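You operate a simulated robot arm through the tools that you are given. There is no shell and no other tool.

The job below is to be done with a simulated two-armed robot. You get a single attempt, and the scene is never put back.

Task
Push the sorting table drawer shut. Fetch the tray labelled "R35" from the top of the sorting table and set it on the top of the right side table. Put the tomato pack from the far end of the white table on the top of the pallet stack. Put the yellow cloth from the top of the wall table on the top of the right filler tray and the black cloth on the top of the chute bench. Open the slim store drawer, put the lot box labelled "Lot 39" from the upper shelf of the tall rack inside and shut the drawer again. Open the wash bench drawer, put the brush from the inside of the wash bench drawer on the flat pad on the top of the wash bench, then shut the drawer. Any order will do. Set down upright: lot box.

The check looks at the end state, three seconds after you hand in, the way a careful person would. Anything else that was tipped, shoved, dropped, spilled or broken makes it a failure. Flat cloth is picked up by pressing the open fingertips on it (5 to 10 N) and closing them slowly along it; thin cloth reads only 2 to 8 mm in the jaws.

Robot
Two 7-joint arms with two-finger parallel grippers on one trunk, on a base that moves. Base frame: it is fixed to the floor where the robot stands at the start and does not move with it; the origin is under the middle of the robot, x ahead of it, y to its left, z up. Units: m, degrees, N and s.
The left shoulder is at the start at [0.06, 0.147, 0.543], the right one opposite. With the tool pointing down near the work surface each hand reaches from about 0.1 to 0.72 m from the robot's upright axis, wherever it stands, measured 20 degrees to its own side. Places, roughly: brush (11x4x5 cm) [-11.1, 2.7, 0.7]; cloth [-4.25, 5.75, 0.75]; drawer slim [-8.7, 4.2, 0.5]; flat pad [-10.75, 1.75, 0.75]; lot box [-7.5, 4.25, 1]; slim store drawer [-8.7, 4.1, 0.5]; sorting table drawer [0.8, 0, 0.8]; tomato pack [-2, 4, 0.75]; top of the chute bench [-5.6, 5.3, 0.8]; top of the pallet stack [-2.3, 5.3, 1.1]; top of the right filler tray [-0.5, 4.6, 0.7]; top of the right side table [-0.8, 0.8, 0.7]; tray [1, 0.25, 0.75]; wash bench drawer [-11.1, 2.8, 0.7]. Payload 3.43 kg a hand.
The tool frame of a hand sits at the grasp point between the pads (the TCP): z along the fingers, y along the line on which they close. The tips reach 0.03 m beyond it. The gripper opens to 0.094 m. The fingers are 0.028 m wide and 0.01 m thick; the gripper's body (0.05 by 0.096 m) begins 0.055 m behind the TCP.
Orientation is that of the tool frame in the base frame, as [roll, pitch, yaw] about the fixed x, y, z axes, in that order (R = Rz(yaw) Ry(pitch) Rx(roll)). With the fingers straight down and closing along the base's y, the tool's x points along the base's -x, its y along +y and its z along -z.

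Tools
- The arms move only by the tool play_rows. It takes "left_moves", "right_moves" or both (then of equal length, played together; a hand with none holds still); each is a list of rows, each a list of 3 entries, a list of its own where there are three numbers: the opening in per cent of the stroke, from 0 (shut) to 100 (fully open), then the shift along the base's x, y, z in units of 400 mm (1.0 is 400 mm), then the turn, a rotation vector about the base's x, y, z in units of 45 degrees (1.0 is 45 degrees). In form: [[claw, [dx, dy, dz], [wx, wy, wz]], ...]. A call has 1 to 20 rows; each row is the pose to reach, as a shift and turn from the pose commanded when the call began. A call with a number of a shift or a turn outside -1 to 1 is refused whole. Rows are played at 5 a second. More than 0.05 m and 8.6 degrees between two rows, or a gripper value outside its range, and nothing of the call is played. A pose out of reach is approached as far as the arm can. The call stops where the force on the tool passes 40 N (or 10 N more than at its start, if that is more) or the arm is blocked; 0.2 s more then pass. The fingers move at their own pace (about 0.072 m/s each) and stop on an object; they squeeze with about 43 N. The grip force told is the motor's: it shows also when the fingers shut on nothing. Time passes only in rows, and 0.2 s behind the last, so rows that repeat a pose let the fingers close. The reply holds the time, the measured pose of the TCP, the force on the tool along the base axes, the opening and the grip force, in the units named above and with some noise, with the torque about the TCP (base axes, N m) and any sound that the robot's microphone picked up.
- Cameras (640 x 400 px; columns grow to the right, rows downward): "scene" is now at [0.0616, 0.0049, 1.1906]; the picture's right is [0.06, -1.00, 0.00], its down [-0.45, -0.03, -0.89] and it looks along [0.89, 0.05, -0.45] (base axes); focal length 278 px, centre (320, 200). "left" rides on the left gripper at [0.076, -0.014, -0.103] in its tool frame; the picture's right is [0.18, 0.98, 0.00], its down [-0.75, 0.14, -0.64] and it looks along [-0.63, 0.12, 0.77] (tool axes); focal length 243 px, centre (320, 200). "right" rides on the right gripper at [0.076, 0.014, -0.103] in its tool frame; the picture's right is [-0.18, 0.98, 0.00], its down [-0.75, -0.14, -0.64] and it looks along [-0.63, -0.12, 0.77] (tool axes); focal length 243 px, centre (320, 200). There is no depth. A picture from a camera that has moved, and an enlarged one, comes with that camera's place and axes in the base frame and with its lens.
- get_image(camera): a new picture of that camera. The clock stands still meanwhile.
- raise_lower(by): slides the trunk up (or, below 0, down) by that many m; the arms and the scene camera ride with it, the base frame stays. It gives what a move gives, with no picture.
- base_move(legs): drives the robot by 1 to 6 legs, each [ahead, left, turn to the left] in m, m and degrees, along the robot's own axes; the way and the turn of a leg run together, so that a leg with both is an arc; at most 1.5 m and 180 degrees a leg. The arms and the cameras ride along, it lands a little off, and it stops where it bumps. It gives what a move gives.
- aim_head(pan, tilt): turns the head with the scene camera to pan (to the left, within 86 degrees either way) and tilt (down, from -29 to 69), counted from straight ahead of the robot. It gives what a move gives.
- inspect(camera, box): a new picture of the part [left, top, right, bottom] of that camera's present view, enlarged. The clock stands still meanwhile.
- finish_job(): hands the job in; it is judged then, once.

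Places have to be worked out from the pictures, the camera data and where the tool is seen. Open the grippers and draw the arms clear of the work before you hand the job in, unless the task says otherwise.

The tools are called after "Emit:" as a command line: name --argument value ..., lists and objects as JSON in quotes. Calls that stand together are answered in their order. play_rows: Moves the arms, as the interface text tells. Its arguments: {"type":"object","properties":{"left_moves":{"type":"array"},"right_moves":{"type":"array"}},"required":[]} The other tools are called the same way: raise_lower (by) moves the trunk up or down; base_move (legs) drives the base; aim_head (pan, tilt) turns the head that bears the scene camera; get_image (camera) takes a picture; inspect (camera, box) takes an enlarged picture of a part of a camera's view; finish_job () hands the job in.

At the start:

```text
time: 0.0
left_tool_pos: [0.3247, 0.1997, 0.9999]
left_orientation: [179.9, 0.1, -180.0]
left_wrist_force: [1.2, 0.0, 0.4]
left_ft_torque: [0.02, -0.02, -0.01]
left_opening: 0.0941
left_grasp_force: 0.1
right_tool_pos: [0.3546, -0.1361, 1.0001]
right_orientation: [-180.0, 0.1, -180.0]
right_wrist_force: [-0.2, 0.5, -0.7]
right_ft_torque: [-0.02, 0.0, -0.01]
right_opening: 0.0938
right_grasp_force: 0.0
trunk travel left (down, up): [-0.25, 0.0]
robot x, y, heading: [-0.0009, -0.0014, -0.2]
head pan, tilt (commanded): [3.4, 26.6]
```

scene: 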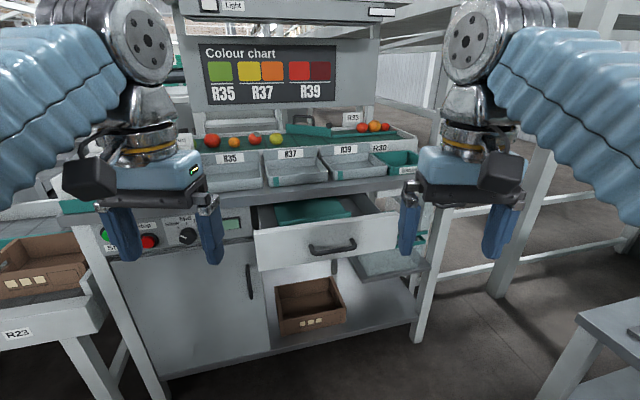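
right: 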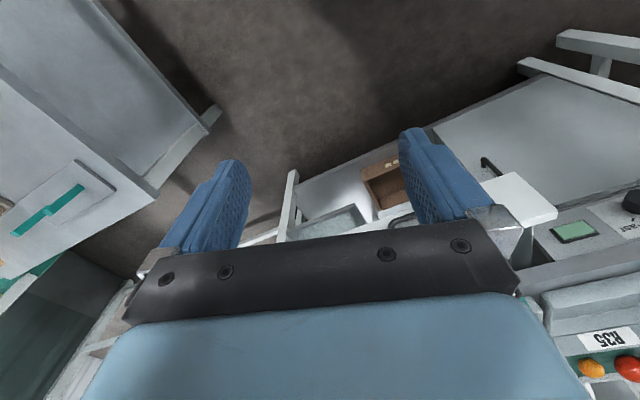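
left: 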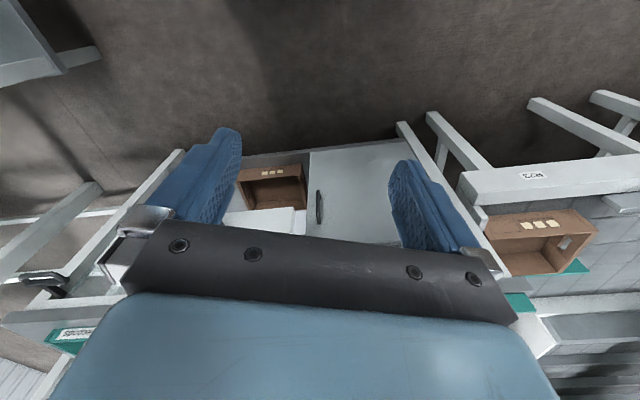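

I start by taking a closer look at the sorting table with its open drawer and the trays.

Emit:
inspect --camera "scene" --box '[180, 100, 440, 340]'

Emit:
get_image --camera "scene"

```text
1.67 times, centred on (310, 220) of scene
camera zoom: at [0.0616, 0.0049, 1.1906], right [0.06, -1.0, 0.0], down [-0.45, -0.03, -0.89], along [0.89, 0.05, -0.45], focal length 463 px, centre (337, 167)
```

zoom: 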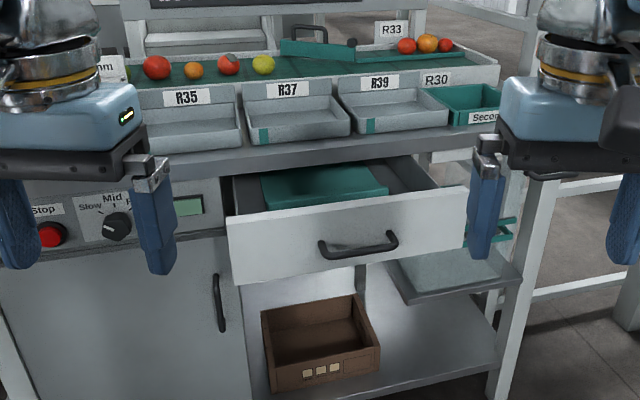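

```text
taken
camera scene: at [0.0616, 0.0049, 1.1906], right [0.06, -1.0, 0.0], down [-0.45, -0.03, -0.89], along [0.89, 0.05, -0.45], focal length 278 px, centre (320, 200)
```

scene: 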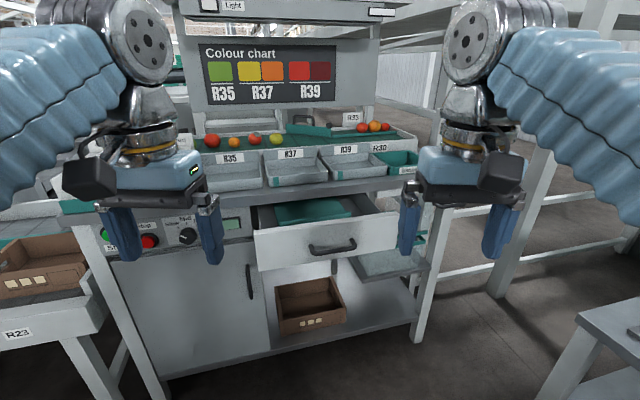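

The sorting table looks yawed about 17° relative to the robot, with its left end nearer. I lower the trunk a bit to get a second viewpoint, so I can triangulate the drawer and the tray.

Emit:
raise_lower --by -0.15

Emit:
get_image --camera "scene"

Emit:
get_image --camera "right"

Emit:
get_image --camera "left"

```text
time: 1.8
left_tool_pos: [0.3244, 0.2002, 0.8493]
left_orientation: [-180.0, 0.1, 180.0]
left_wrist_force: [0.1, 0.3, -0.7]
left_ft_torque: [-0.01, 0.02, -0.01]
left_opening: 0.094
left_grasp_force: 0.0
right_tool_pos: [0.3558, -0.1367, 0.8504]
right_orientation: [180.0, 0.2, 179.9]
right_wrist_force: [-0.4, -0.3, -0.4]
right_ft_torque: [0.0, -0.02, 0.0]
right_opening: 0.0939
right_grasp_force: 0.1
trunk travel left (down, up): [-0.1, 0.15]
robot x, y, heading: [0.0002, -0.0023, -0.0]
head pan, tilt (commanded): [3.4, 26.6]
```

```text
taken
camera scene: at [0.0616, 0.0049, 1.0406], right [0.06, -1.0, 0.0], down [-0.45, -0.03, -0.89], along [0.89, 0.05, -0.45], focal length 278 px, centre (320, 200)
```

scene: 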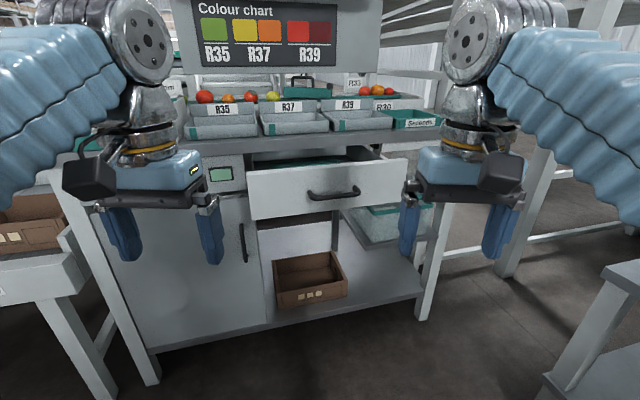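

```text
taken
camera right: at [0.2787, -0.1244, 0.9528], right [0.18, 0.98, 0.0], down [0.75, -0.14, 0.64], along [0.63, -0.12, -0.77], focal length 243 px, centre (320, 200)
```

right: 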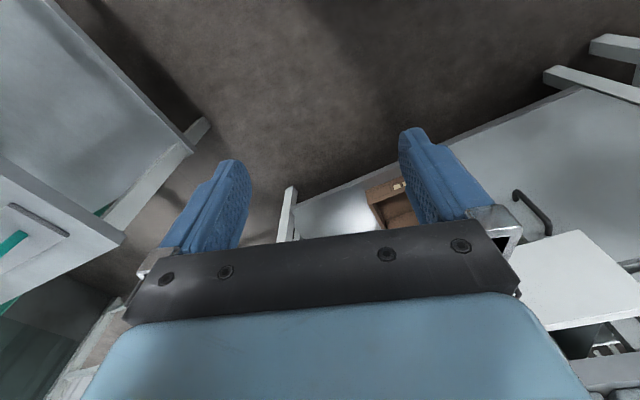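

```text
taken
camera left: at [0.2491, 0.1865, 0.9522], right [-0.18, 0.98, 0.0], down [0.75, 0.14, 0.64], along [0.63, 0.12, -0.77], focal length 243 px, centre (320, 200)
```

left: 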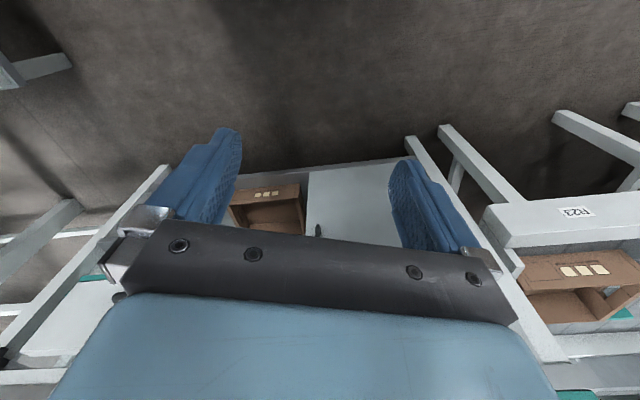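

Triangulating the two views puts the drawer front from about (0.61, 0.20) to (0.75, -0.19), z 0.70 to 0.83, yawed about 18°. Tray R35's front edge is near (0.78, 0.29) on a top at z ≈ 0.86. I turn the robot square to the table and move up a little.

Emit:
base_move --legs '[[0, 0, 18], [0.12, 0, 0]]'

Emit:
get_image --camera "scene"

Emit:
get_image --camera "right"

Emit:
get_image --camera "left"

```text
time: 4.0
left_tool_pos: [0.3604, 0.3282, 0.8505]
left_orientation: [180.0, 0.1, -161.8]
left_wrist_force: [0.1, -0.1, 0.3]
left_ft_torque: [0.02, 0.02, 0.03]
left_opening: 0.0942
left_grasp_force: 0.1
right_tool_pos: [0.4943, 0.0176, 0.8498]
right_orientation: [180.0, 0.1, -161.8]
right_wrist_force: [0.9, -0.2, 0.0]
right_ft_torque: [-0.05, -0.02, -0.03]
right_opening: 0.094
right_grasp_force: 0.1
trunk travel left (down, up): [-0.1, 0.15]
robot x, y, heading: [0.1156, 0.0356, 18.5]
head pan, tilt (commanded): [3.4, 26.6]
```

```text
taken
camera scene: at [0.1705, 0.0612, 1.0406], right [0.37, -0.93, 0.0], down [-0.42, -0.16, -0.89], along [0.83, 0.33, -0.45], focal length 278 px, centre (320, 200)
```

scene: 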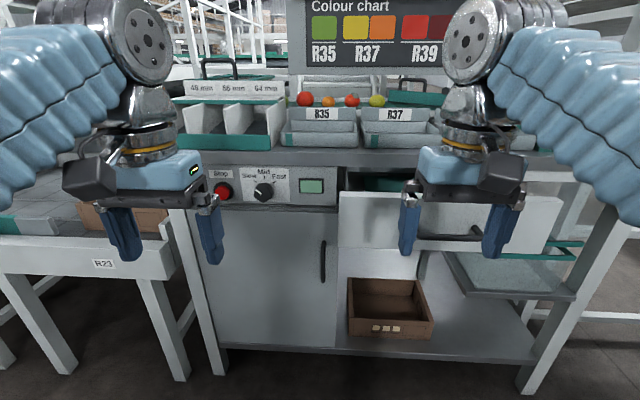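

```text
taken
camera right: at [0.4169, 0.0063, 0.9528], right [-0.13, 0.99, 0.0], down [0.76, 0.1, 0.64], along [0.64, 0.09, -0.77], focal length 243 px, centre (320, 200)
```

right: 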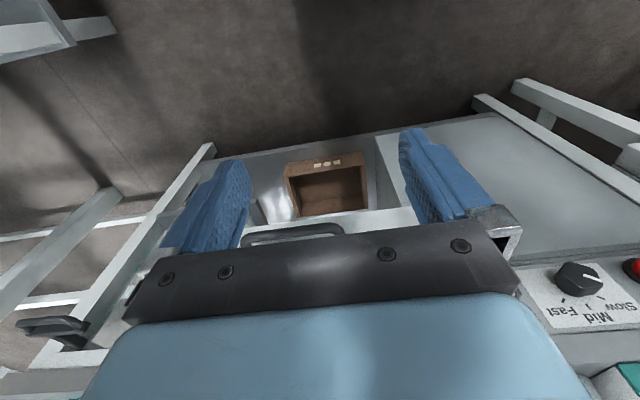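

```text
taken
camera left: at [0.2926, 0.2919, 0.9522], right [-0.48, 0.88, 0.0], down [0.67, 0.37, 0.64], along [0.56, 0.31, -0.77], focal length 243 px, centre (320, 200)
```

left: 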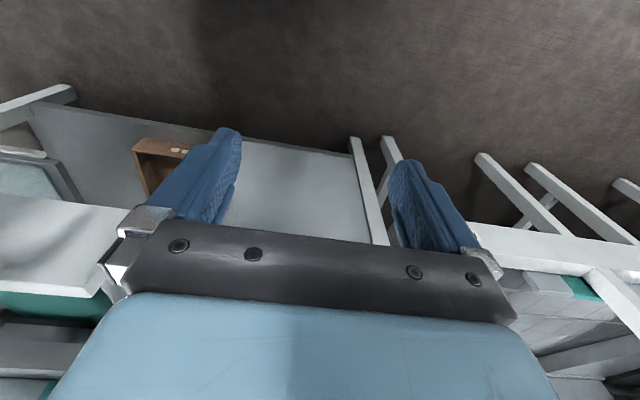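

The robot now faces the table squarely and the drawer handle is near (0.63, 0.00, 0.76). I close the right gripper, tilt it 45° forward, and bring the tips in front of the panel beside the handle.

Emit:
play_rows --right_moves '[[0, [-0.005, 0.015, -0.027], [0.053, -0.158, 0]], [0, [-0.01, 0.029, -0.053], [0.106, -0.316, 0]], [0, [-0.015, 0.044, -0.08], [0.159, -0.474, 0]], [0, [-0.019, 0.059, -0.107], [0.211, -0.632, 0]], [0, [-0.024, 0.073, -0.133], [0.264, -0.79, 0]], [0, [-0.029, 0.088, -0.16], [0.317, -0.948, 0]], [0, [-0.029, 0.088, -0.16], [0.317, -0.948, 0]]]'

Emit:
get_image --camera "scene"

Emit:
get_image --camera "right"

```text
time: 5.6
left_tool_pos: [0.3601, 0.3285, 0.8511]
left_orientation: [180.0, 0.1, -161.8]
left_wrist_force: [-0.5, -0.2, -0.2]
left_ft_torque: [-0.05, -0.02, -0.03]
left_opening: 0.0939
left_grasp_force: 0.1
right_tool_pos: [0.4835, 0.0515, 0.7872]
right_orientation: [179.6, 45.2, -162.0]
right_wrist_force: [0.4, -0.8, 0.6]
right_ft_torque: [0.0, -0.04, -0.02]
right_opening: 0.0003
right_grasp_force: 32.9
trunk travel left (down, up): [-0.1, 0.15]
robot x, y, heading: [0.1143, 0.0372, 18.1]
head pan, tilt (commanded): [3.4, 26.6]
```

```text
taken
camera scene: at [0.1706, 0.0612, 1.0406], right [0.37, -0.93, 0.0], down [-0.42, -0.16, -0.89], along [0.83, 0.33, -0.45], focal length 278 px, centre (320, 200)
```

scene: 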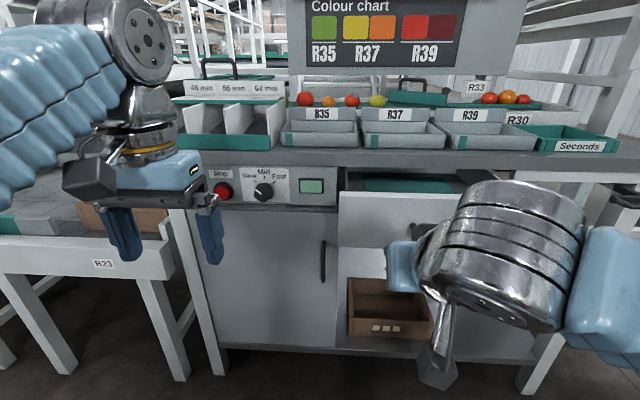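

```text
taken
camera right: at [0.3582, 0.0255, 0.8052], right [-0.18, 0.97, 0.14], down [0.12, -0.11, 0.99], along [0.98, 0.2, -0.09], focal length 243 px, centre (320, 200)
```

right: 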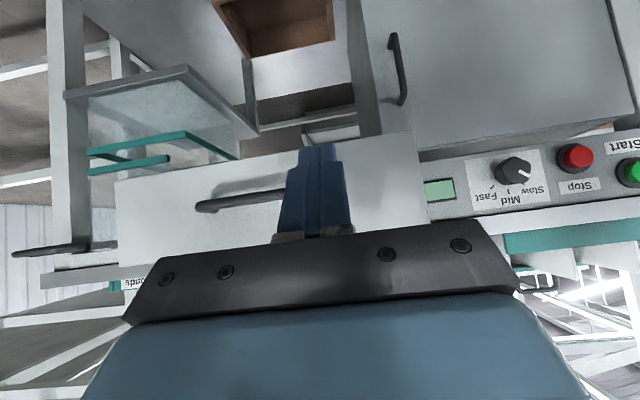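

The tips are roughly in front of the right end of the handle as the wrist camera sees it. I shift left about 4.5 cm onto bare panel, then push ahead slowly until the drawer meets its stop.

Emit:
play_rows --right_moves '[[0, [-0.018, 0.054, 0], [0, 0, 0]], [0, [-0.035, 0.107, 0], [0, 0, 0]], [0, [0.017, 0.124, 0], [0, 0, 0]], [0, [0.0696, 0.141, 0], [0, 0, 0]], [0, [0.122, 0.158, 0], [0, 0, 0]], [0, [0.174, 0.175, 0], [0, 0, 0]], [0, [0.2265, 0.192, 0], [0, 0, 0]], [0, [0.2598, 0.2028, 0], [0, 0, 0]], [0, [0.2931, 0.2136, 0], [0, 0, 0]], [0, [0.3264, 0.2244, 0], [0, 0, 0]], [0, [0.3597, 0.2352, 0], [0, 0, 0]], [0, [0.393, 0.246, 0], [0, 0, 0]], [0, [0.4262, 0.2569, 0], [0, 0, 0]], [0, [0.4595, 0.2677, 0], [0, 0, 0]], [0, [0.4928, 0.2785, 0], [0, 0, 0]], [0, [0.5261, 0.2893, 0], [0, 0, 0]], [0, [0.5594, 0.3001, 0], [0, 0, 0]], [0, [0.5927, 0.3109, 0], [0, 0, 0]], [0, [0.6259, 0.3218, 0], [0, 0, 0]], [0, [0.6592, 0.3326, 0], [0, 0, 0]]]'

Emit:
get_image --camera "scene"

Emit:
get_image --camera "right"

```text
time: 9.6
left_tool_pos: [0.3582, 0.3276, 0.8504]
left_orientation: [179.9, 0.3, -161.9]
left_wrist_force: [-0.7, 0.2, 0.4]
left_ft_torque: [0.01, 0.01, 0.0]
left_opening: 0.094
left_grasp_force: 0.0
right_tool_pos: [0.7259, 0.1794, 0.7851]
right_orientation: [179.7, 44.5, -162.1]
right_wrist_force: [-17.7, -9.3, 3.1]
right_ft_torque: [-0.24, 0.03, -0.11]
right_opening: 0.0001
right_grasp_force: 33.0
trunk travel left (down, up): [-0.1, 0.15]
robot x, y, heading: [0.1142, 0.0352, 17.9]
head pan, tilt (commanded): [3.4, 26.6]
stopped in row 20 (right hand): the force on the tool passed its limit at 61 N (the readings are from after the stop); the commanded pose is now the measured one
```

```text
taken
camera scene: at [0.1688, 0.0603, 1.0408], right [0.37, -0.93, 0.0], down [-0.42, -0.16, -0.9], along [0.83, 0.33, -0.45], focal length 278 px, centre (320, 200)
```

scene: 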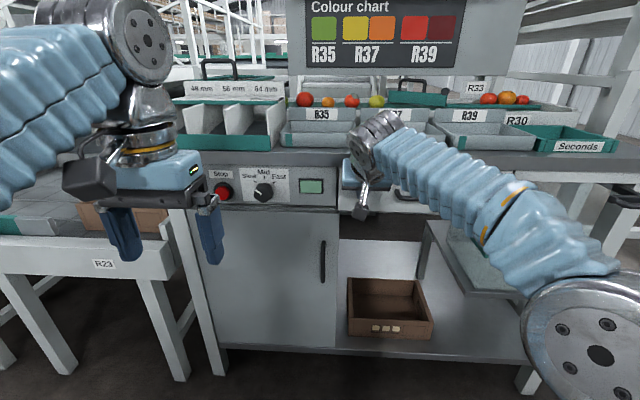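

```text
taken
camera right: at [0.6003, 0.1523, 0.8062], right [-0.18, 0.97, 0.13], down [0.13, -0.11, 0.99], along [0.97, 0.2, -0.11], focal length 243 px, centre (320, 200)
```

right: 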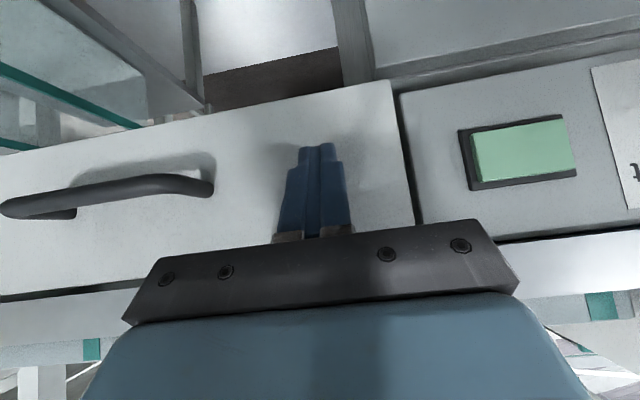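

The drawer panel now looks flush with the control panel and the force rose sharply, so it should be at its stop. I back the right hand off to where the push began, then check.

Emit:
play_rows --right_moves '[[0, [-0.0594, -0.0193, 0], [0, 0, 0]], [0, [-0.119, -0.0386, 0], [0, 0, 0]], [0, [-0.178, -0.058, 0], [0, 0, 0]], [0, [-0.285, -0.093, 0], [0, 0, 0]], [0, [-0.392, -0.127, 0], [0, 0, 0]], [0, [-0.5, -0.1625, 0.02], [0, 0, 0]], [0, [-0.6, -0.2, 0.06], [0, 0, 0]], [0, [-0.6, -0.24, 0.16], [-0.053, 0.158, 0]], [0, [-0.6, -0.24, 0.2], [-0.106, 0.316, 0]], [50, [-0.6, -0.24, 0.25], [-0.159, 0.474, 0]], [100, [-0.6, -0.24, 0.25], [-0.211, 0.632, 0]], [100, [-0.6, -0.24, 0.25], [-0.264, 0.79, 0]], [100, [-0.6, -0.24, 0.25], [-0.317, 0.948, 0]], [100, [-0.6, -0.24, 0.25], [-0.317, 0.948, 0]]]'

Emit:
get_image --camera "scene"

Emit:
inspect --camera "scene" --box '[260, 60, 580, 260]'

```text
time: 12.6
left_tool_pos: [0.3586, 0.3273, 0.8499]
left_orientation: [180.0, 0.1, -161.9]
left_wrist_force: [0.0, -0.3, -0.9]
left_ft_torque: [0.04, -0.01, -0.02]
left_opening: 0.0941
left_grasp_force: 0.1
right_tool_pos: [0.4967, 0.0513, 0.8553]
right_orientation: [178.4, 3.0, -161.4]
right_wrist_force: [-0.4, -0.1, 0.1]
right_ft_torque: [0.02, 0.0, 0.0]
right_opening: 0.094
right_grasp_force: 0.0
right hand out of reach, approached as far as the arm can: row 12, 13, 14
trunk travel left (down, up): [-0.1, 0.15]
robot x, y, heading: [0.1128, 0.0397, 18.1]
head pan, tilt (commanded): [3.4, 26.6]
```

```text
taken
camera scene: at [0.1705, 0.0608, 1.0406], right [0.37, -0.93, 0.0], down [-0.42, -0.16, -0.89], along [0.83, 0.33, -0.45], focal length 278 px, centre (320, 200)
```

scene: 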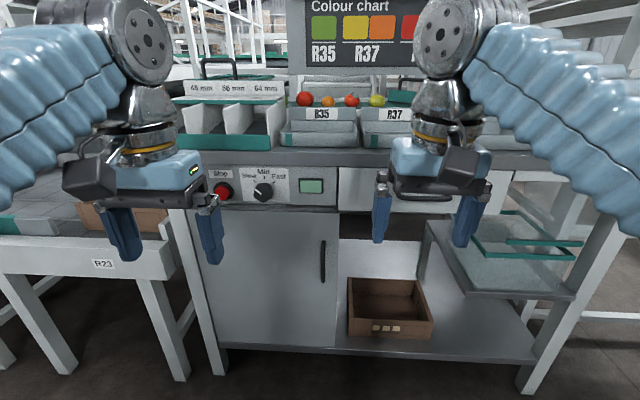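

```text
2.00 times, centred on (420, 160) of scene
camera zoom: at [0.1705, 0.0608, 1.0406], right [0.37, -0.93, 0.0], down [-0.42, -0.16, -0.89], along [0.83, 0.33, -0.45], focal length 556 px, centre (120, 280)
```

zoom: 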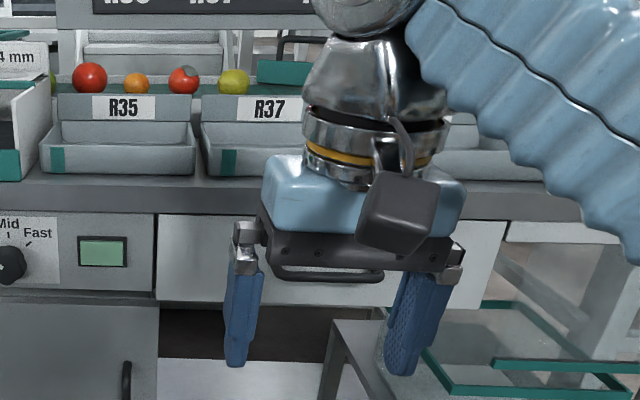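

The drawer looks flush with the panel beside it. Now I raise the trunk for a higher, closer look at the R35 tray's shape.

Emit:
raise_lower --by 0.15

Emit:
inspect --camera "scene" --box '[160, 120, 480, 320]'

Emit:
get_image --camera "scene"

```text
time: 14.4
left_tool_pos: [0.3602, 0.3281, 0.9984]
left_orientation: [179.9, 0.1, -161.9]
left_wrist_force: [0.5, 0.5, 0.2]
left_ft_torque: [-0.01, 0.01, 0.0]
left_opening: 0.0938
left_grasp_force: 0.0
right_tool_pos: [0.4968, 0.053, 1.0062]
right_orientation: [178.5, 3.1, -161.6]
right_wrist_force: [0.6, 0.3, 0.1]
right_ft_torque: [0.06, 0.0, -0.02]
right_opening: 0.0941
right_grasp_force: 0.0
trunk travel left (down, up): [-0.25, 0.0]
robot x, y, heading: [0.1166, 0.0373, 17.8]
head pan, tilt (commanded): [3.4, 26.6]
```

```text
2.00 times, centred on (320, 220) of scene
camera zoom: at [0.1705, 0.0611, 1.1905], right [0.37, -0.93, 0.0], down [-0.42, -0.16, -0.89], along [0.83, 0.33, -0.45], focal length 556 px, centre (320, 160)
```

zoom: 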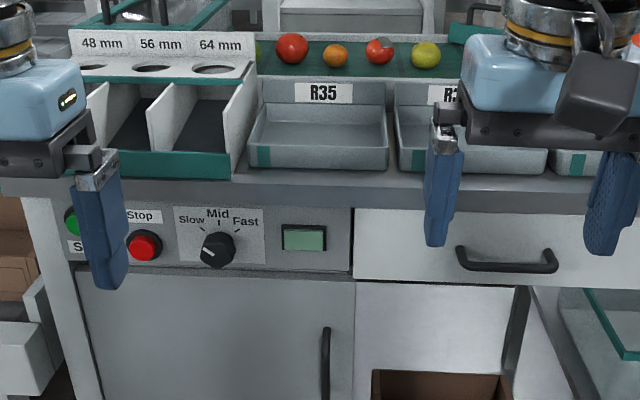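

```text
taken
camera scene: at [0.1705, 0.0611, 1.1905], right [0.37, -0.93, 0.0], down [-0.42, -0.16, -0.89], along [0.83, 0.33, -0.45], focal length 278 px, centre (320, 200)
```

scene: 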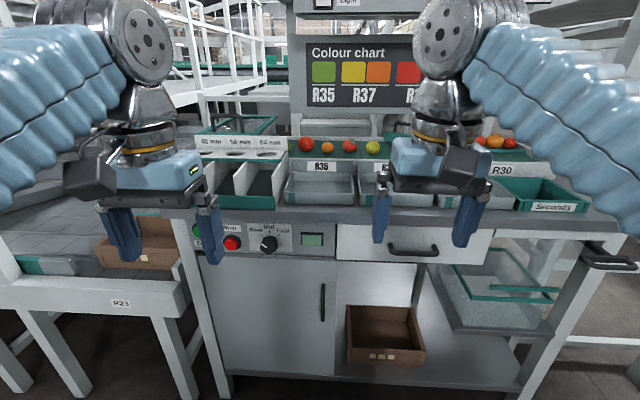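

The tray rim is at about z 0.89 with its label plate standing at the back. I look down over the base to see how much room there is to the table before driving closer.

Emit:
aim_head --pan 0 --tilt 69

Emit:
get_image --camera "scene"

Emit:
get_image --camera "left"

Emit:
get_image --camera "right"

```text
time: 15.4
left_tool_pos: [0.359, 0.3286, 0.9994]
left_orientation: [180.0, 0.0, -161.9]
left_wrist_force: [-0.2, 0.6, -0.3]
left_ft_torque: [0.01, 0.0, 0.0]
left_opening: 0.0942
left_grasp_force: 0.0
right_tool_pos: [0.4969, 0.0536, 1.0052]
right_orientation: [178.5, 3.0, -161.6]
right_wrist_force: [0.7, 0.2, -1.1]
right_ft_torque: [0.01, 0.01, -0.04]
right_opening: 0.0938
right_grasp_force: 0.0
trunk travel left (down, up): [-0.25, 0.0]
robot x, y, heading: [0.1148, 0.038, 18.0]
head pan, tilt (commanded): [0.0, 68.8]
```

```text
taken
camera scene: at [0.1383, 0.0449, 1.1337], right [0.31, -0.95, 0.0], down [-0.89, -0.29, -0.36], along [0.34, 0.11, -0.93], focal length 278 px, centre (320, 200)
```

scene: 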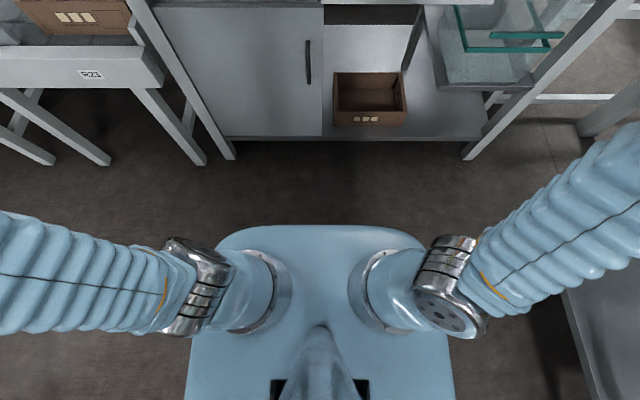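

```text
taken
camera left: at [0.2926, 0.2919, 1.1021], right [-0.48, 0.88, 0.0], down [0.67, 0.37, 0.64], along [0.56, 0.31, -0.77], focal length 243 px, centre (320, 200)
```

left: 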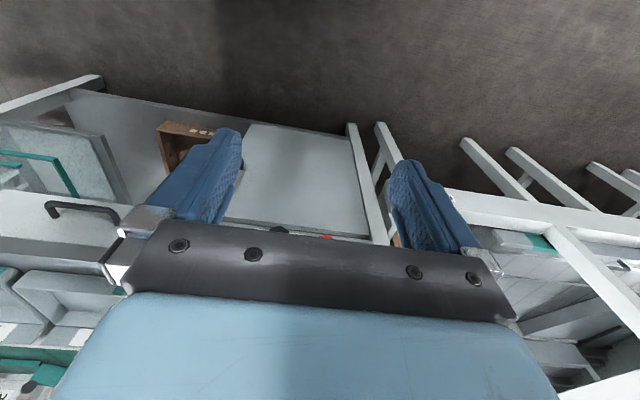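

```text
taken
camera right: at [0.4159, 0.0369, 1.1046], right [-0.14, 0.99, 0.04], down [0.73, 0.08, 0.68], along [0.67, 0.12, -0.74], focal length 243 px, centre (320, 200)
```

right: 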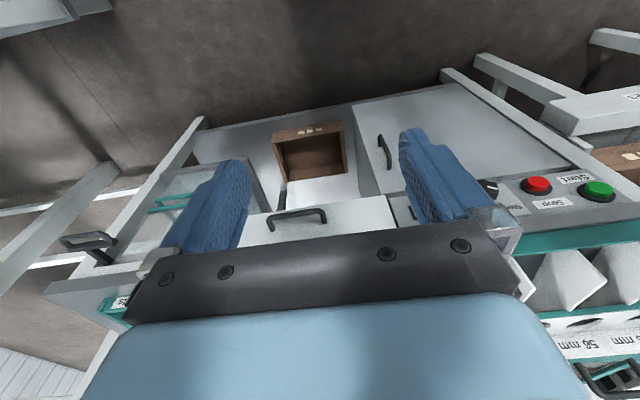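

The body front sits about 0.2 m ahead of the axis and the cabinet is about 0.64 m ahead, so there is room to close in. First I look to the left-rear at the right side table to see where the tray will go.

Emit:
aim_head --pan 86 --tilt 25

Emit:
get_image --camera "scene"

```text
time: 17.1
left_tool_pos: [0.3597, 0.328, 1.0001]
left_orientation: [-180.0, 0.1, -161.8]
left_wrist_force: [-0.2, 0.2, -0.1]
left_ft_torque: [0.0, -0.01, -0.02]
left_opening: 0.0937
left_grasp_force: 0.0
right_tool_pos: [0.4978, 0.0516, 1.0058]
right_orientation: [178.5, 2.9, -161.5]
right_wrist_force: [0.2, -0.5, 0.0]
right_ft_torque: [0.0, -0.01, 0.03]
right_opening: 0.094
right_grasp_force: 0.1
trunk travel left (down, up): [-0.25, 0.0]
robot x, y, heading: [0.1124, 0.0355, 18.2]
head pan, tilt (commanded): [85.9, 25.0]
```

```text
taken
camera scene: at [0.0628, 0.1168, 1.1931], right [0.97, 0.24, 0.0], down [0.1, -0.41, -0.91], along [-0.22, 0.88, -0.42], focal length 278 px, centre (320, 200)
```

scene: 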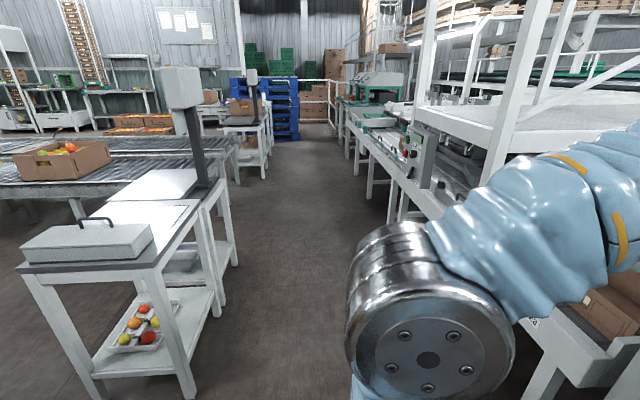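

The nearby table with a grey lidded case on it is around (-0.7, 0.7). I enlarge it to see what's free on its top.

Emit:
inspect --camera "scene" --box '[0, 120, 260, 300]'

Emit:
inspect --camera "scene" --box '[180, 30, 440, 180]'

```text
2.22 times, centred on (130, 210) of scene
camera zoom: at [0.0628, 0.1168, 1.1931], right [0.97, 0.24, 0.0], down [0.1, -0.41, -0.91], along [-0.22, 0.88, -0.42], focal length 617 px, centre (742, 178)
```

zoom: 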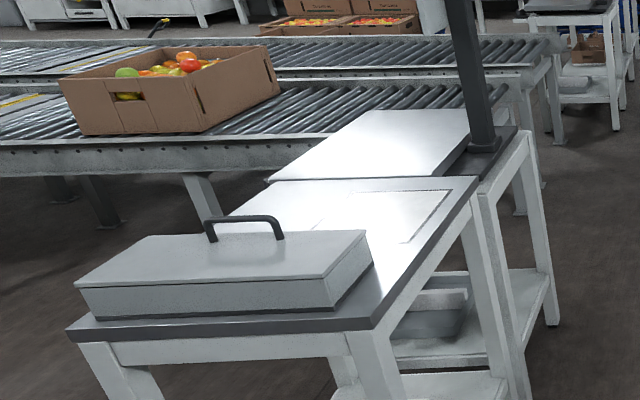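

```text
2.46 times, centred on (310, 105) of scene
camera zoom: at [0.0628, 0.1168, 1.1931], right [0.97, 0.24, 0.0], down [0.1, -0.41, -0.91], along [-0.22, 0.88, -0.42], focal length 684 px, centre (345, 434)
```

zoom: 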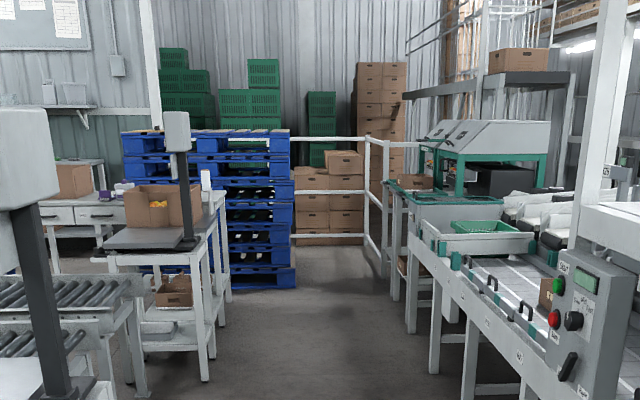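

The right side table's free area, behind the case, is centred near (-0.81, 0.85) at z ≈ 0.7. Now I drive 0.2 m closer to the sorting table to fetch the tray.

Emit:
base_move --legs '[[0.2, 0, 0]]'

Emit:
aim_head --pan 0 --tilt 40

Emit:
get_image --camera "scene"

Emit:
get_image --camera "right"

Emit:
get_image --camera "left"

```text
time: 18.7
left_tool_pos: [0.5526, 0.3911, 1.0004]
left_orientation: [-180.0, 0.1, -161.9]
left_wrist_force: [0.4, -1.3, 0.6]
left_ft_torque: [0.01, -0.01, -0.02]
left_opening: 0.0939
left_grasp_force: 0.0
right_tool_pos: [0.6909, 0.1159, 1.0052]
right_orientation: [178.5, 3.1, -161.6]
right_wrist_force: [0.0, 0.1, 0.6]
right_ft_torque: [-0.02, -0.03, 0.02]
right_opening: 0.0941
right_grasp_force: 0.1
trunk travel left (down, up): [-0.25, 0.0]
robot x, y, heading: [0.3072, 0.0983, 18.0]
head pan, tilt (commanded): [85.9, 25.0]
```

```text
time: 20.3
left_tool_pos: [0.5532, 0.3906, 1.0009]
left_orientation: [-180.0, 0.1, -161.9]
left_wrist_force: [0.2, -0.1, 0.5]
left_ft_torque: [-0.01, -0.02, 0.0]
left_opening: 0.0941
left_grasp_force: 0.0
right_tool_pos: [0.6908, 0.1152, 1.0046]
right_orientation: [178.5, 3.0, -161.6]
right_wrist_force: [0.1, -0.3, 0.3]
right_ft_torque: [0.01, 0.0, 0.03]
right_opening: 0.094
right_grasp_force: 0.0
trunk travel left (down, up): [-0.25, 0.0]
robot x, y, heading: [0.3057, 0.1028, 18.0]
head pan, tilt (commanded): [0.0, 40.0]
```

```text
taken
camera scene: at [0.3589, 0.117, 1.1698], right [0.31, -0.95, 0.0], down [-0.61, -0.2, -0.77], along [0.73, 0.24, -0.64], focal length 278 px, centre (320, 200)
```

scene: 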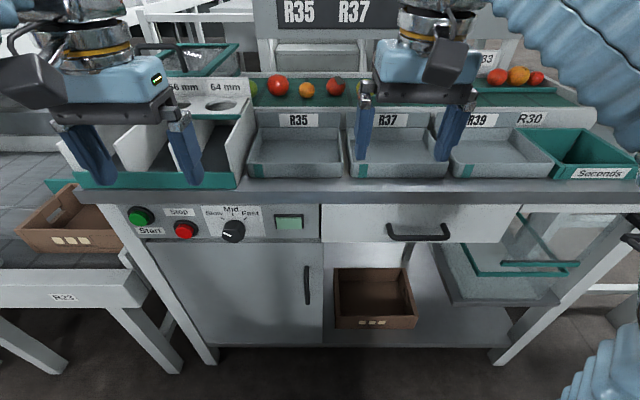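

```text
taken
camera right: at [0.6088, 0.0996, 1.1046], right [-0.14, 0.99, 0.04], down [0.73, 0.08, 0.68], along [0.67, 0.12, -0.74], focal length 243 px, centre (320, 200)
```

right: 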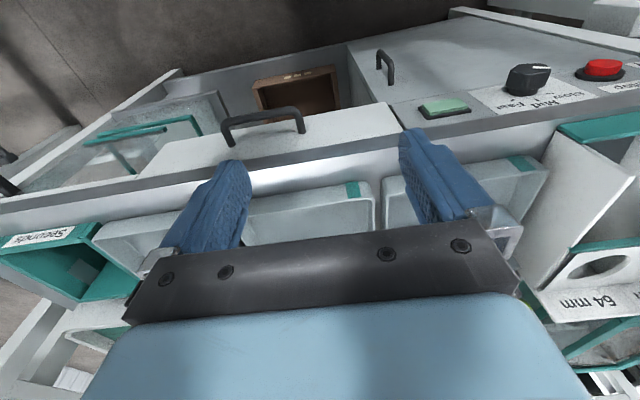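

```text
taken
camera left: at [0.4858, 0.3548, 1.1021], right [-0.48, 0.88, 0.0], down [0.67, 0.37, 0.64], along [0.56, 0.31, -0.77], focal length 243 px, centre (320, 200)
```

left: 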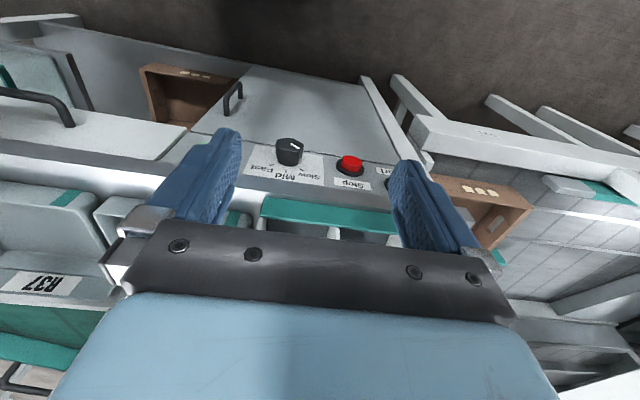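

From this vantage I check closely whether the drawer front is really flush, and look at the tray rim.

Emit:
inspect --camera "right" --box '[120, 60, 440, 260]'

Emit:
inspect --camera "scene" --box '[220, 70, 480, 260]'

```text
2.00 times, centred on (280, 160) of right
camera zoom: at [0.6088, 0.0996, 1.1046], right [-0.14, 0.99, 0.04], down [0.73, 0.08, 0.68], along [0.67, 0.12, -0.74], focal length 485 px, centre (400, 280)
```

zoom: 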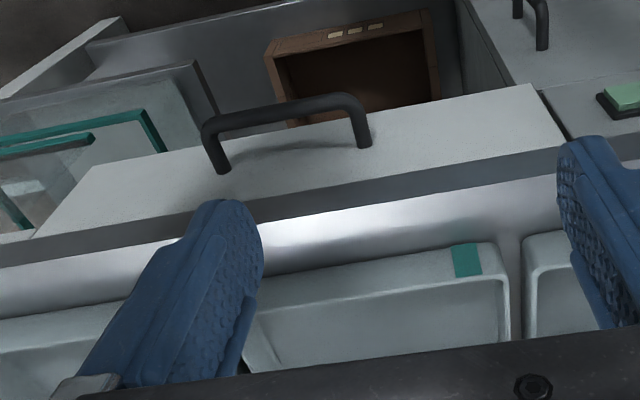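

```text
2.11 times, centred on (350, 165) of scene
camera zoom: at [0.3589, 0.117, 1.1698], right [0.31, -0.95, 0.0], down [-0.61, -0.2, -0.77], along [0.73, 0.24, -0.64], focal length 585 px, centre (257, 274)
```

zoom: 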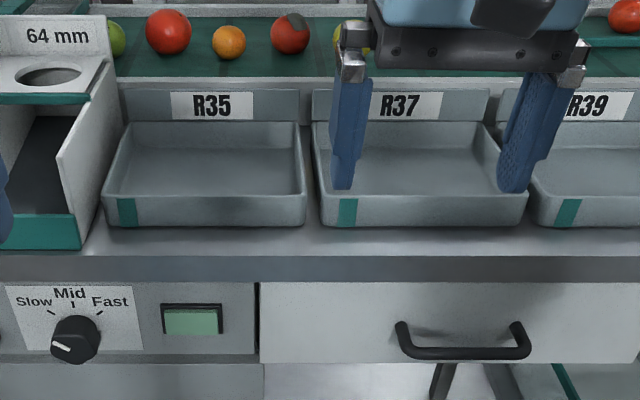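

The drawer is flush. The R35 tray's front wall centre is at about (0.765, 0.303) with its rim at z 0.892. I swing the right hand aside, and move the left hand in front of the tray while turning it 45° of the 90° needed to pinch the front wall.

Emit:
play_rows --left_moves '[[100, [0.019, -0.059, 0], [0, 0, 0.1667]], [100, [0.038, -0.117, 0], [0, 0, 0.3333]], [100, [0.057, -0.176, 0], [0, 0, 0.5]], [100, [0.076, -0.235, 0], [0, 0, 0.6667]], [100, [0.095, -0.293, 0], [0, 0, 0.8333]], [100, [0.114, -0.352, 0], [0, 0, 1.0]]]' --right_moves '[[100, [-0.003, -0.045, 0], [0, 0, 0]], [100, [-0.006, -0.089, 0], [0, 0, 0]], [100, [-0.009, -0.134, 0], [0, 0, 0]], [100, [-0.012, -0.178, 0], [0, 0, 0]], [100, [-0.015, -0.223, 0], [0, 0, 0]], [100, [-0.018, -0.268, 0], [0, 0, 0]]]'

Emit:
get_image --camera "scene"

```text
time: 21.7
left_tool_pos: [0.6004, 0.249, 1.0001]
left_orientation: [-179.9, 0.1, -116.8]
left_wrist_force: [1.8, -2.1, -0.3]
left_ft_torque: [0.1, 0.14, -0.02]
left_opening: 0.0941
left_grasp_force: 0.0
right_tool_pos: [0.6826, 0.0114, 1.0053]
right_orientation: [178.3, 3.0, -160.9]
right_wrist_force: [1.9, -3.9, -1.2]
right_ft_torque: [0.3, 0.21, 0.05]
right_opening: 0.0942
right_grasp_force: 0.1
right hand out of reach, approached as far as the arm can: row 5
trunk travel left (down, up): [-0.25, 0.0]
robot x, y, heading: [0.3054, 0.1012, 18.2]
head pan, tilt (commanded): [0.0, 40.0]
```

```text
taken
camera scene: at [0.36, 0.1157, 1.1699], right [0.31, -0.95, 0.0], down [-0.61, -0.2, -0.77], along [0.73, 0.24, -0.64], focal length 278 px, centre (320, 200)
```

scene: 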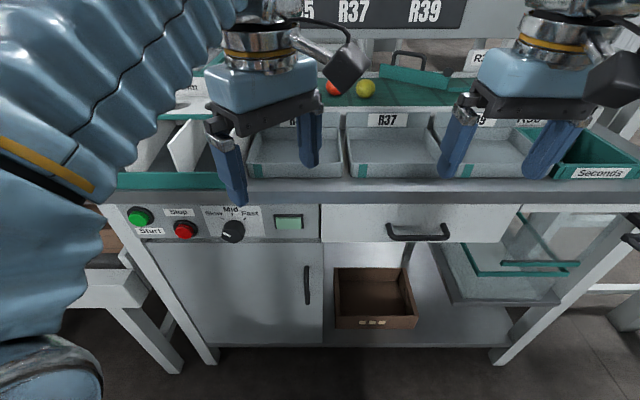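

Now the remaining 45° of turn and about 0.17 m ahead, to bring the left hand straight above the tray's front wall.

Emit:
play_rows --left_moves '[[100, [0.068, 0.022, 0], [0, 0, 0.1667]], [100, [0.136, 0.044, 0], [0, 0, 0.3333]], [100, [0.204, 0.066, 0], [0, 0, 0.5]], [100, [0.273, 0.089, 0], [0, 0, 0.6667]], [100, [0.341, 0.111, 0], [0, 0, 0.8333]], [100, [0.409, 0.133, 0], [0, 0, 1.0]], [100, [0.409, 0.133, 0], [0, 0, 1.0]]]'

Emit:
get_image --camera "scene"

Emit:
get_image --camera "left"

```text
time: 23.3
left_tool_pos: [0.7395, 0.3038, 0.9595]
left_orientation: [-179.8, 0.0, -71.8]
left_wrist_force: [-0.2, -0.2, 0.3]
left_ft_torque: [0.0, 0.0, 0.02]
left_opening: 0.0939
left_grasp_force: 0.2
left hand out of reach, approached as far as the arm can: row 2, 3, 4, 5, 6, 7
right_tool_pos: [0.6839, 0.0086, 1.0042]
right_orientation: [178.5, 3.0, -161.6]
right_wrist_force: [0.0, -0.6, 0.2]
right_ft_torque: [0.01, -0.02, 0.0]
right_opening: 0.0936
right_grasp_force: 0.0
trunk travel left (down, up): [-0.25, 0.0]
robot x, y, heading: [0.3075, 0.101, 18.1]
head pan, tilt (commanded): [0.0, 40.0]
```

```text
taken
camera scene: at [0.359, 0.1169, 1.1698], right [0.31, -0.95, 0.0], down [-0.61, -0.2, -0.77], along [0.73, 0.24, -0.64], focal length 278 px, centre (320, 200)
```

scene: 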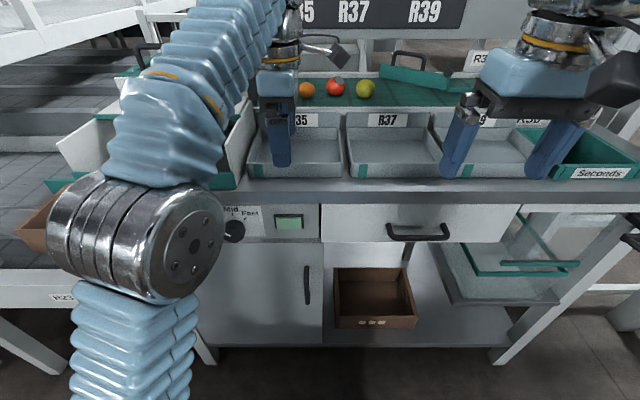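

```text
taken
camera left: at [0.7777, 0.2364, 1.062], right [-0.88, -0.48, 0.0], down [-0.37, 0.67, 0.64], along [-0.31, 0.56, -0.77], focal length 243 px, centre (320, 200)
```

left: 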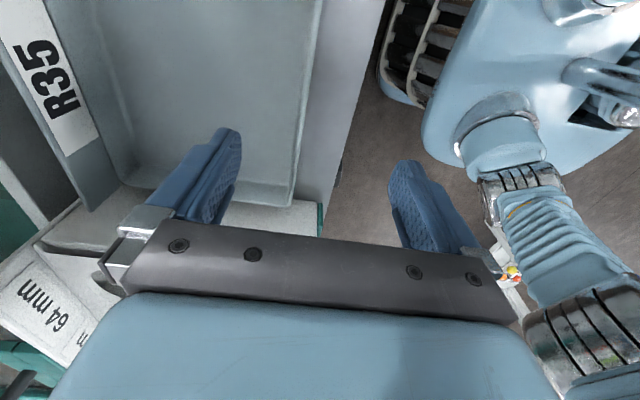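

The arm is at its reach limit at z = 1.0; lower down should be fine. I bring the left hand down to z ≈ 0.93 and check its alignment over the front wall.

Emit:
play_rows --left_moves '[[100, [0, 0, -0.08], [0, 0, 0]], [100, [0, 0, -0.12], [0, 0, 0]], [100, [0, 0, -0.15], [0, 0, 0]], [100, [0, 0, -0.15], [0, 0, 0]]]'

Emit:
get_image --camera "left"

Emit:
inspect --camera "scene" --box '[160, 80, 400, 230]'

```text
time: 24.3
left_tool_pos: [0.739, 0.3032, 0.8993]
left_orientation: [-179.9, 0.1, -71.9]
left_wrist_force: [-0.3, 0.1, -0.8]
left_ft_torque: [0.0, -0.01, -0.01]
left_opening: 0.0942
left_grasp_force: 0.2
right_tool_pos: [0.6845, 0.009, 1.0048]
right_orientation: [178.5, 3.0, -161.6]
right_wrist_force: [-0.5, -0.2, -0.1]
right_ft_torque: [0.0, 0.02, 0.03]
right_opening: 0.0939
right_grasp_force: 0.2
trunk travel left (down, up): [-0.25, 0.0]
robot x, y, heading: [0.303, 0.1022, 18.2]
head pan, tilt (commanded): [0.0, 40.0]
```

```text
taken
camera left: at [0.7775, 0.2364, 1.0018], right [-0.88, -0.48, 0.0], down [-0.37, 0.67, 0.64], along [-0.31, 0.56, -0.77], focal length 243 px, centre (320, 200)
```

left: 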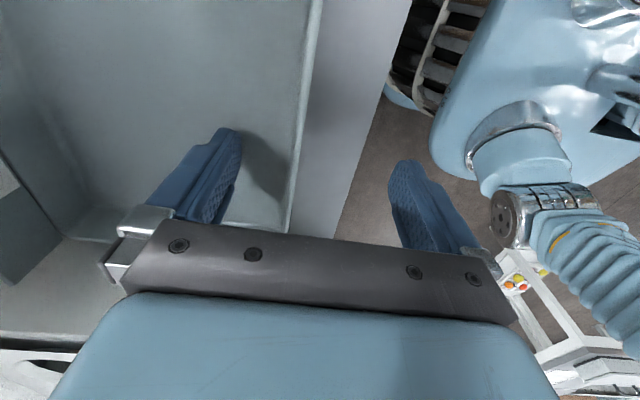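

```text
2.67 times, centred on (280, 155) of scene
camera zoom: at [0.3589, 0.1169, 1.1698], right [0.31, -0.95, 0.0], down [-0.61, -0.2, -0.77], along [0.73, 0.24, -0.64], focal length 741 px, centre (427, 320)
```

zoom: 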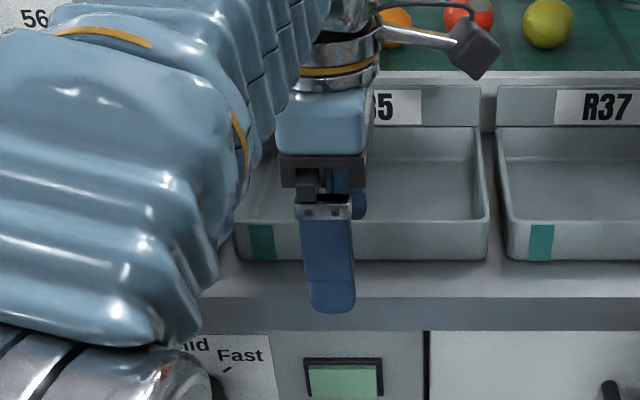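

The hand ended 2.5 cm short of the wall in the ahead direction, with the fingers straddling it and the tips just above the tray floor. I centre it by moving 2.4 cm ahead.

Emit:
play_rows --left_moves '[[100, [0.028, 0.009, 0], [0, 0, 0]], [100, [0.057, 0.019, 0], [0, 0, 0]], [100, [0.057, 0.019, 0], [0, 0, 0]]]'

Emit:
get_image --camera "left"

```text
time: 25.1
left_tool_pos: [0.7625, 0.3107, 0.9008]
left_orientation: [-180.0, 0.1, -71.9]
left_wrist_force: [0.1, 0.1, 0.1]
left_ft_torque: [0.02, 0.01, 0.01]
left_opening: 0.0939
left_grasp_force: 0.0
right_tool_pos: [0.684, 0.0092, 1.005]
right_orientation: [178.6, 3.0, -161.6]
right_wrist_force: [0.6, 0.0, 1.6]
right_ft_torque: [0.0, -0.01, 0.0]
right_opening: 0.0941
right_grasp_force: 0.1
trunk travel left (down, up): [-0.25, 0.0]
robot x, y, heading: [0.3052, 0.0981, 18.1]
head pan, tilt (commanded): [0.0, 40.0]
```

```text
taken
camera left: at [0.8008, 0.244, 1.0019], right [-0.88, -0.48, 0.0], down [-0.37, 0.67, 0.64], along [-0.31, 0.56, -0.77], focal length 243 px, centre (320, 200)
```

left: 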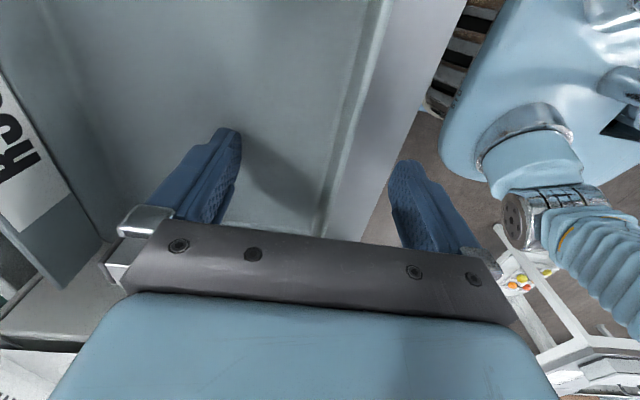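

The wall now sits slightly toward the outer finger, so I go back 8 mm and close gently on it.

Emit:
play_rows --left_moves '[[100, [-0.019, -0.006, 0], [0, 0, 0]], [60, [-0.019, -0.006, 0], [0, 0, 0]], [40, [-0.019, -0.006, 0], [0, 0, 0]], [25, [-0.019, -0.006, 0], [0, 0, 0]], [10, [-0.019, -0.006, 0], [0, 0, 0]], [0, [-0.019, -0.006, 0], [0, 0, 0]], [0, [-0.019, -0.006, 0], [0, 0, 0]], [0, [-0.019, -0.006, 0], [0, 0, 0]]]'

Emit:
get_image --camera "left"

```text
time: 26.9
left_tool_pos: [0.7539, 0.3092, 0.8994]
left_orientation: [180.0, 0.1, -72.0]
left_wrist_force: [-0.7, 0.6, 0.6]
left_ft_torque: [-0.04, 0.03, -0.04]
left_opening: 0.0031
left_grasp_force: 37.8
right_tool_pos: [0.6828, 0.0092, 1.0045]
right_orientation: [178.4, 3.0, -161.6]
right_wrist_force: [-0.2, 0.6, -0.5]
right_ft_torque: [-0.03, 0.01, -0.02]
right_opening: 0.094
right_grasp_force: 0.0
trunk travel left (down, up): [-0.25, 0.0]
robot x, y, heading: [0.307, 0.0993, 17.8]
head pan, tilt (commanded): [0.0, 40.0]
```

```text
taken
camera left: at [0.7928, 0.2414, 1.0019], right [-0.88, -0.48, 0.0], down [-0.37, 0.67, 0.64], along [-0.31, 0.56, -0.77], focal length 243 px, centre (320, 200)
```

left: 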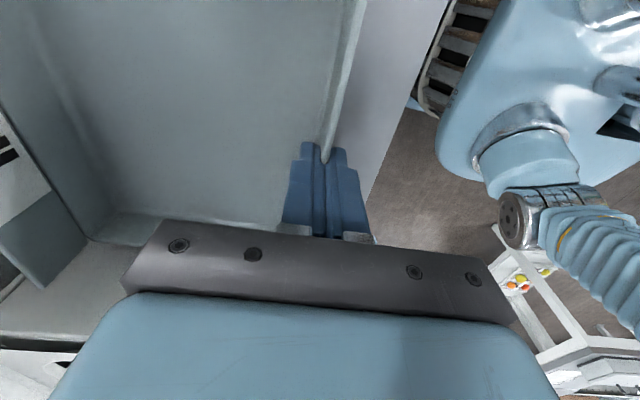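

The jaws read 3.1 mm at 38 N, so the front wall is held. I lift 5 cm slowly and check that the tray comes along.

Emit:
play_rows --left_moves '[[0, [0, 0, 0.02], [0, 0, 0]], [0, [0, 0, 0.045], [0, 0, 0]], [0, [0, 0, 0.07], [0, 0, 0]], [0, [0, 0, 0.1], [0, 0, 0]], [0, [0, 0, 0.125], [0, 0, 0]], [0, [0, 0, 0.125], [0, 0, 0]]]'

Emit:
get_image --camera "left"

Emit:
get_image --camera "scene"

```text
time: 28.3
left_tool_pos: [0.7567, 0.3093, 0.9397]
left_orientation: [179.0, 0.4, -72.0]
left_wrist_force: [-0.3, -0.4, -1.4]
left_ft_torque: [-0.05, 0.16, -0.01]
left_opening: 0.0032
left_grasp_force: 37.9
left hand out of reach, approached as far as the arm can: row 5
right_tool_pos: [0.6833, 0.009, 1.0057]
right_orientation: [178.5, 2.9, -161.6]
right_wrist_force: [-0.8, -0.4, 0.2]
right_ft_torque: [0.0, 0.0, 0.0]
right_opening: 0.0938
right_grasp_force: 0.1
trunk travel left (down, up): [-0.25, 0.0]
robot x, y, heading: [0.3044, 0.0991, 18.2]
head pan, tilt (commanded): [0.0, 40.0]
```

```text
taken
camera left: at [0.7959, 0.2422, 1.0413], right [-0.88, -0.48, 0.02], down [-0.36, 0.67, 0.65], along [-0.32, 0.56, -0.76], focal length 243 px, centre (320, 200)
```

left: 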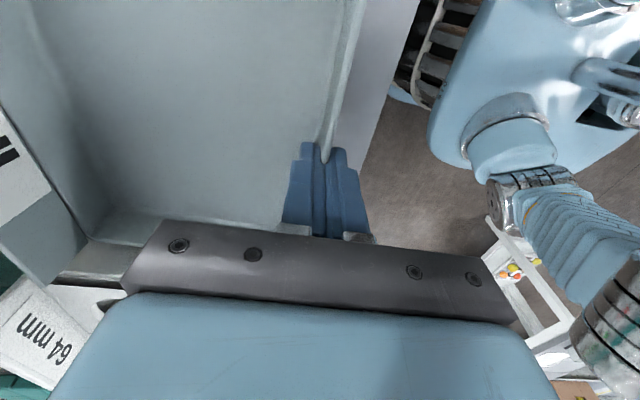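

```text
taken
camera scene: at [0.359, 0.1171, 1.1698], right [0.31, -0.95, 0.0], down [-0.61, -0.2, -0.77], along [0.73, 0.24, -0.64], focal length 278 px, centre (320, 200)
```

scene: 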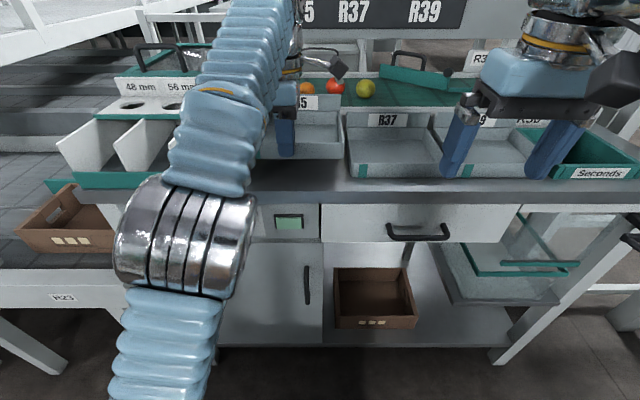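

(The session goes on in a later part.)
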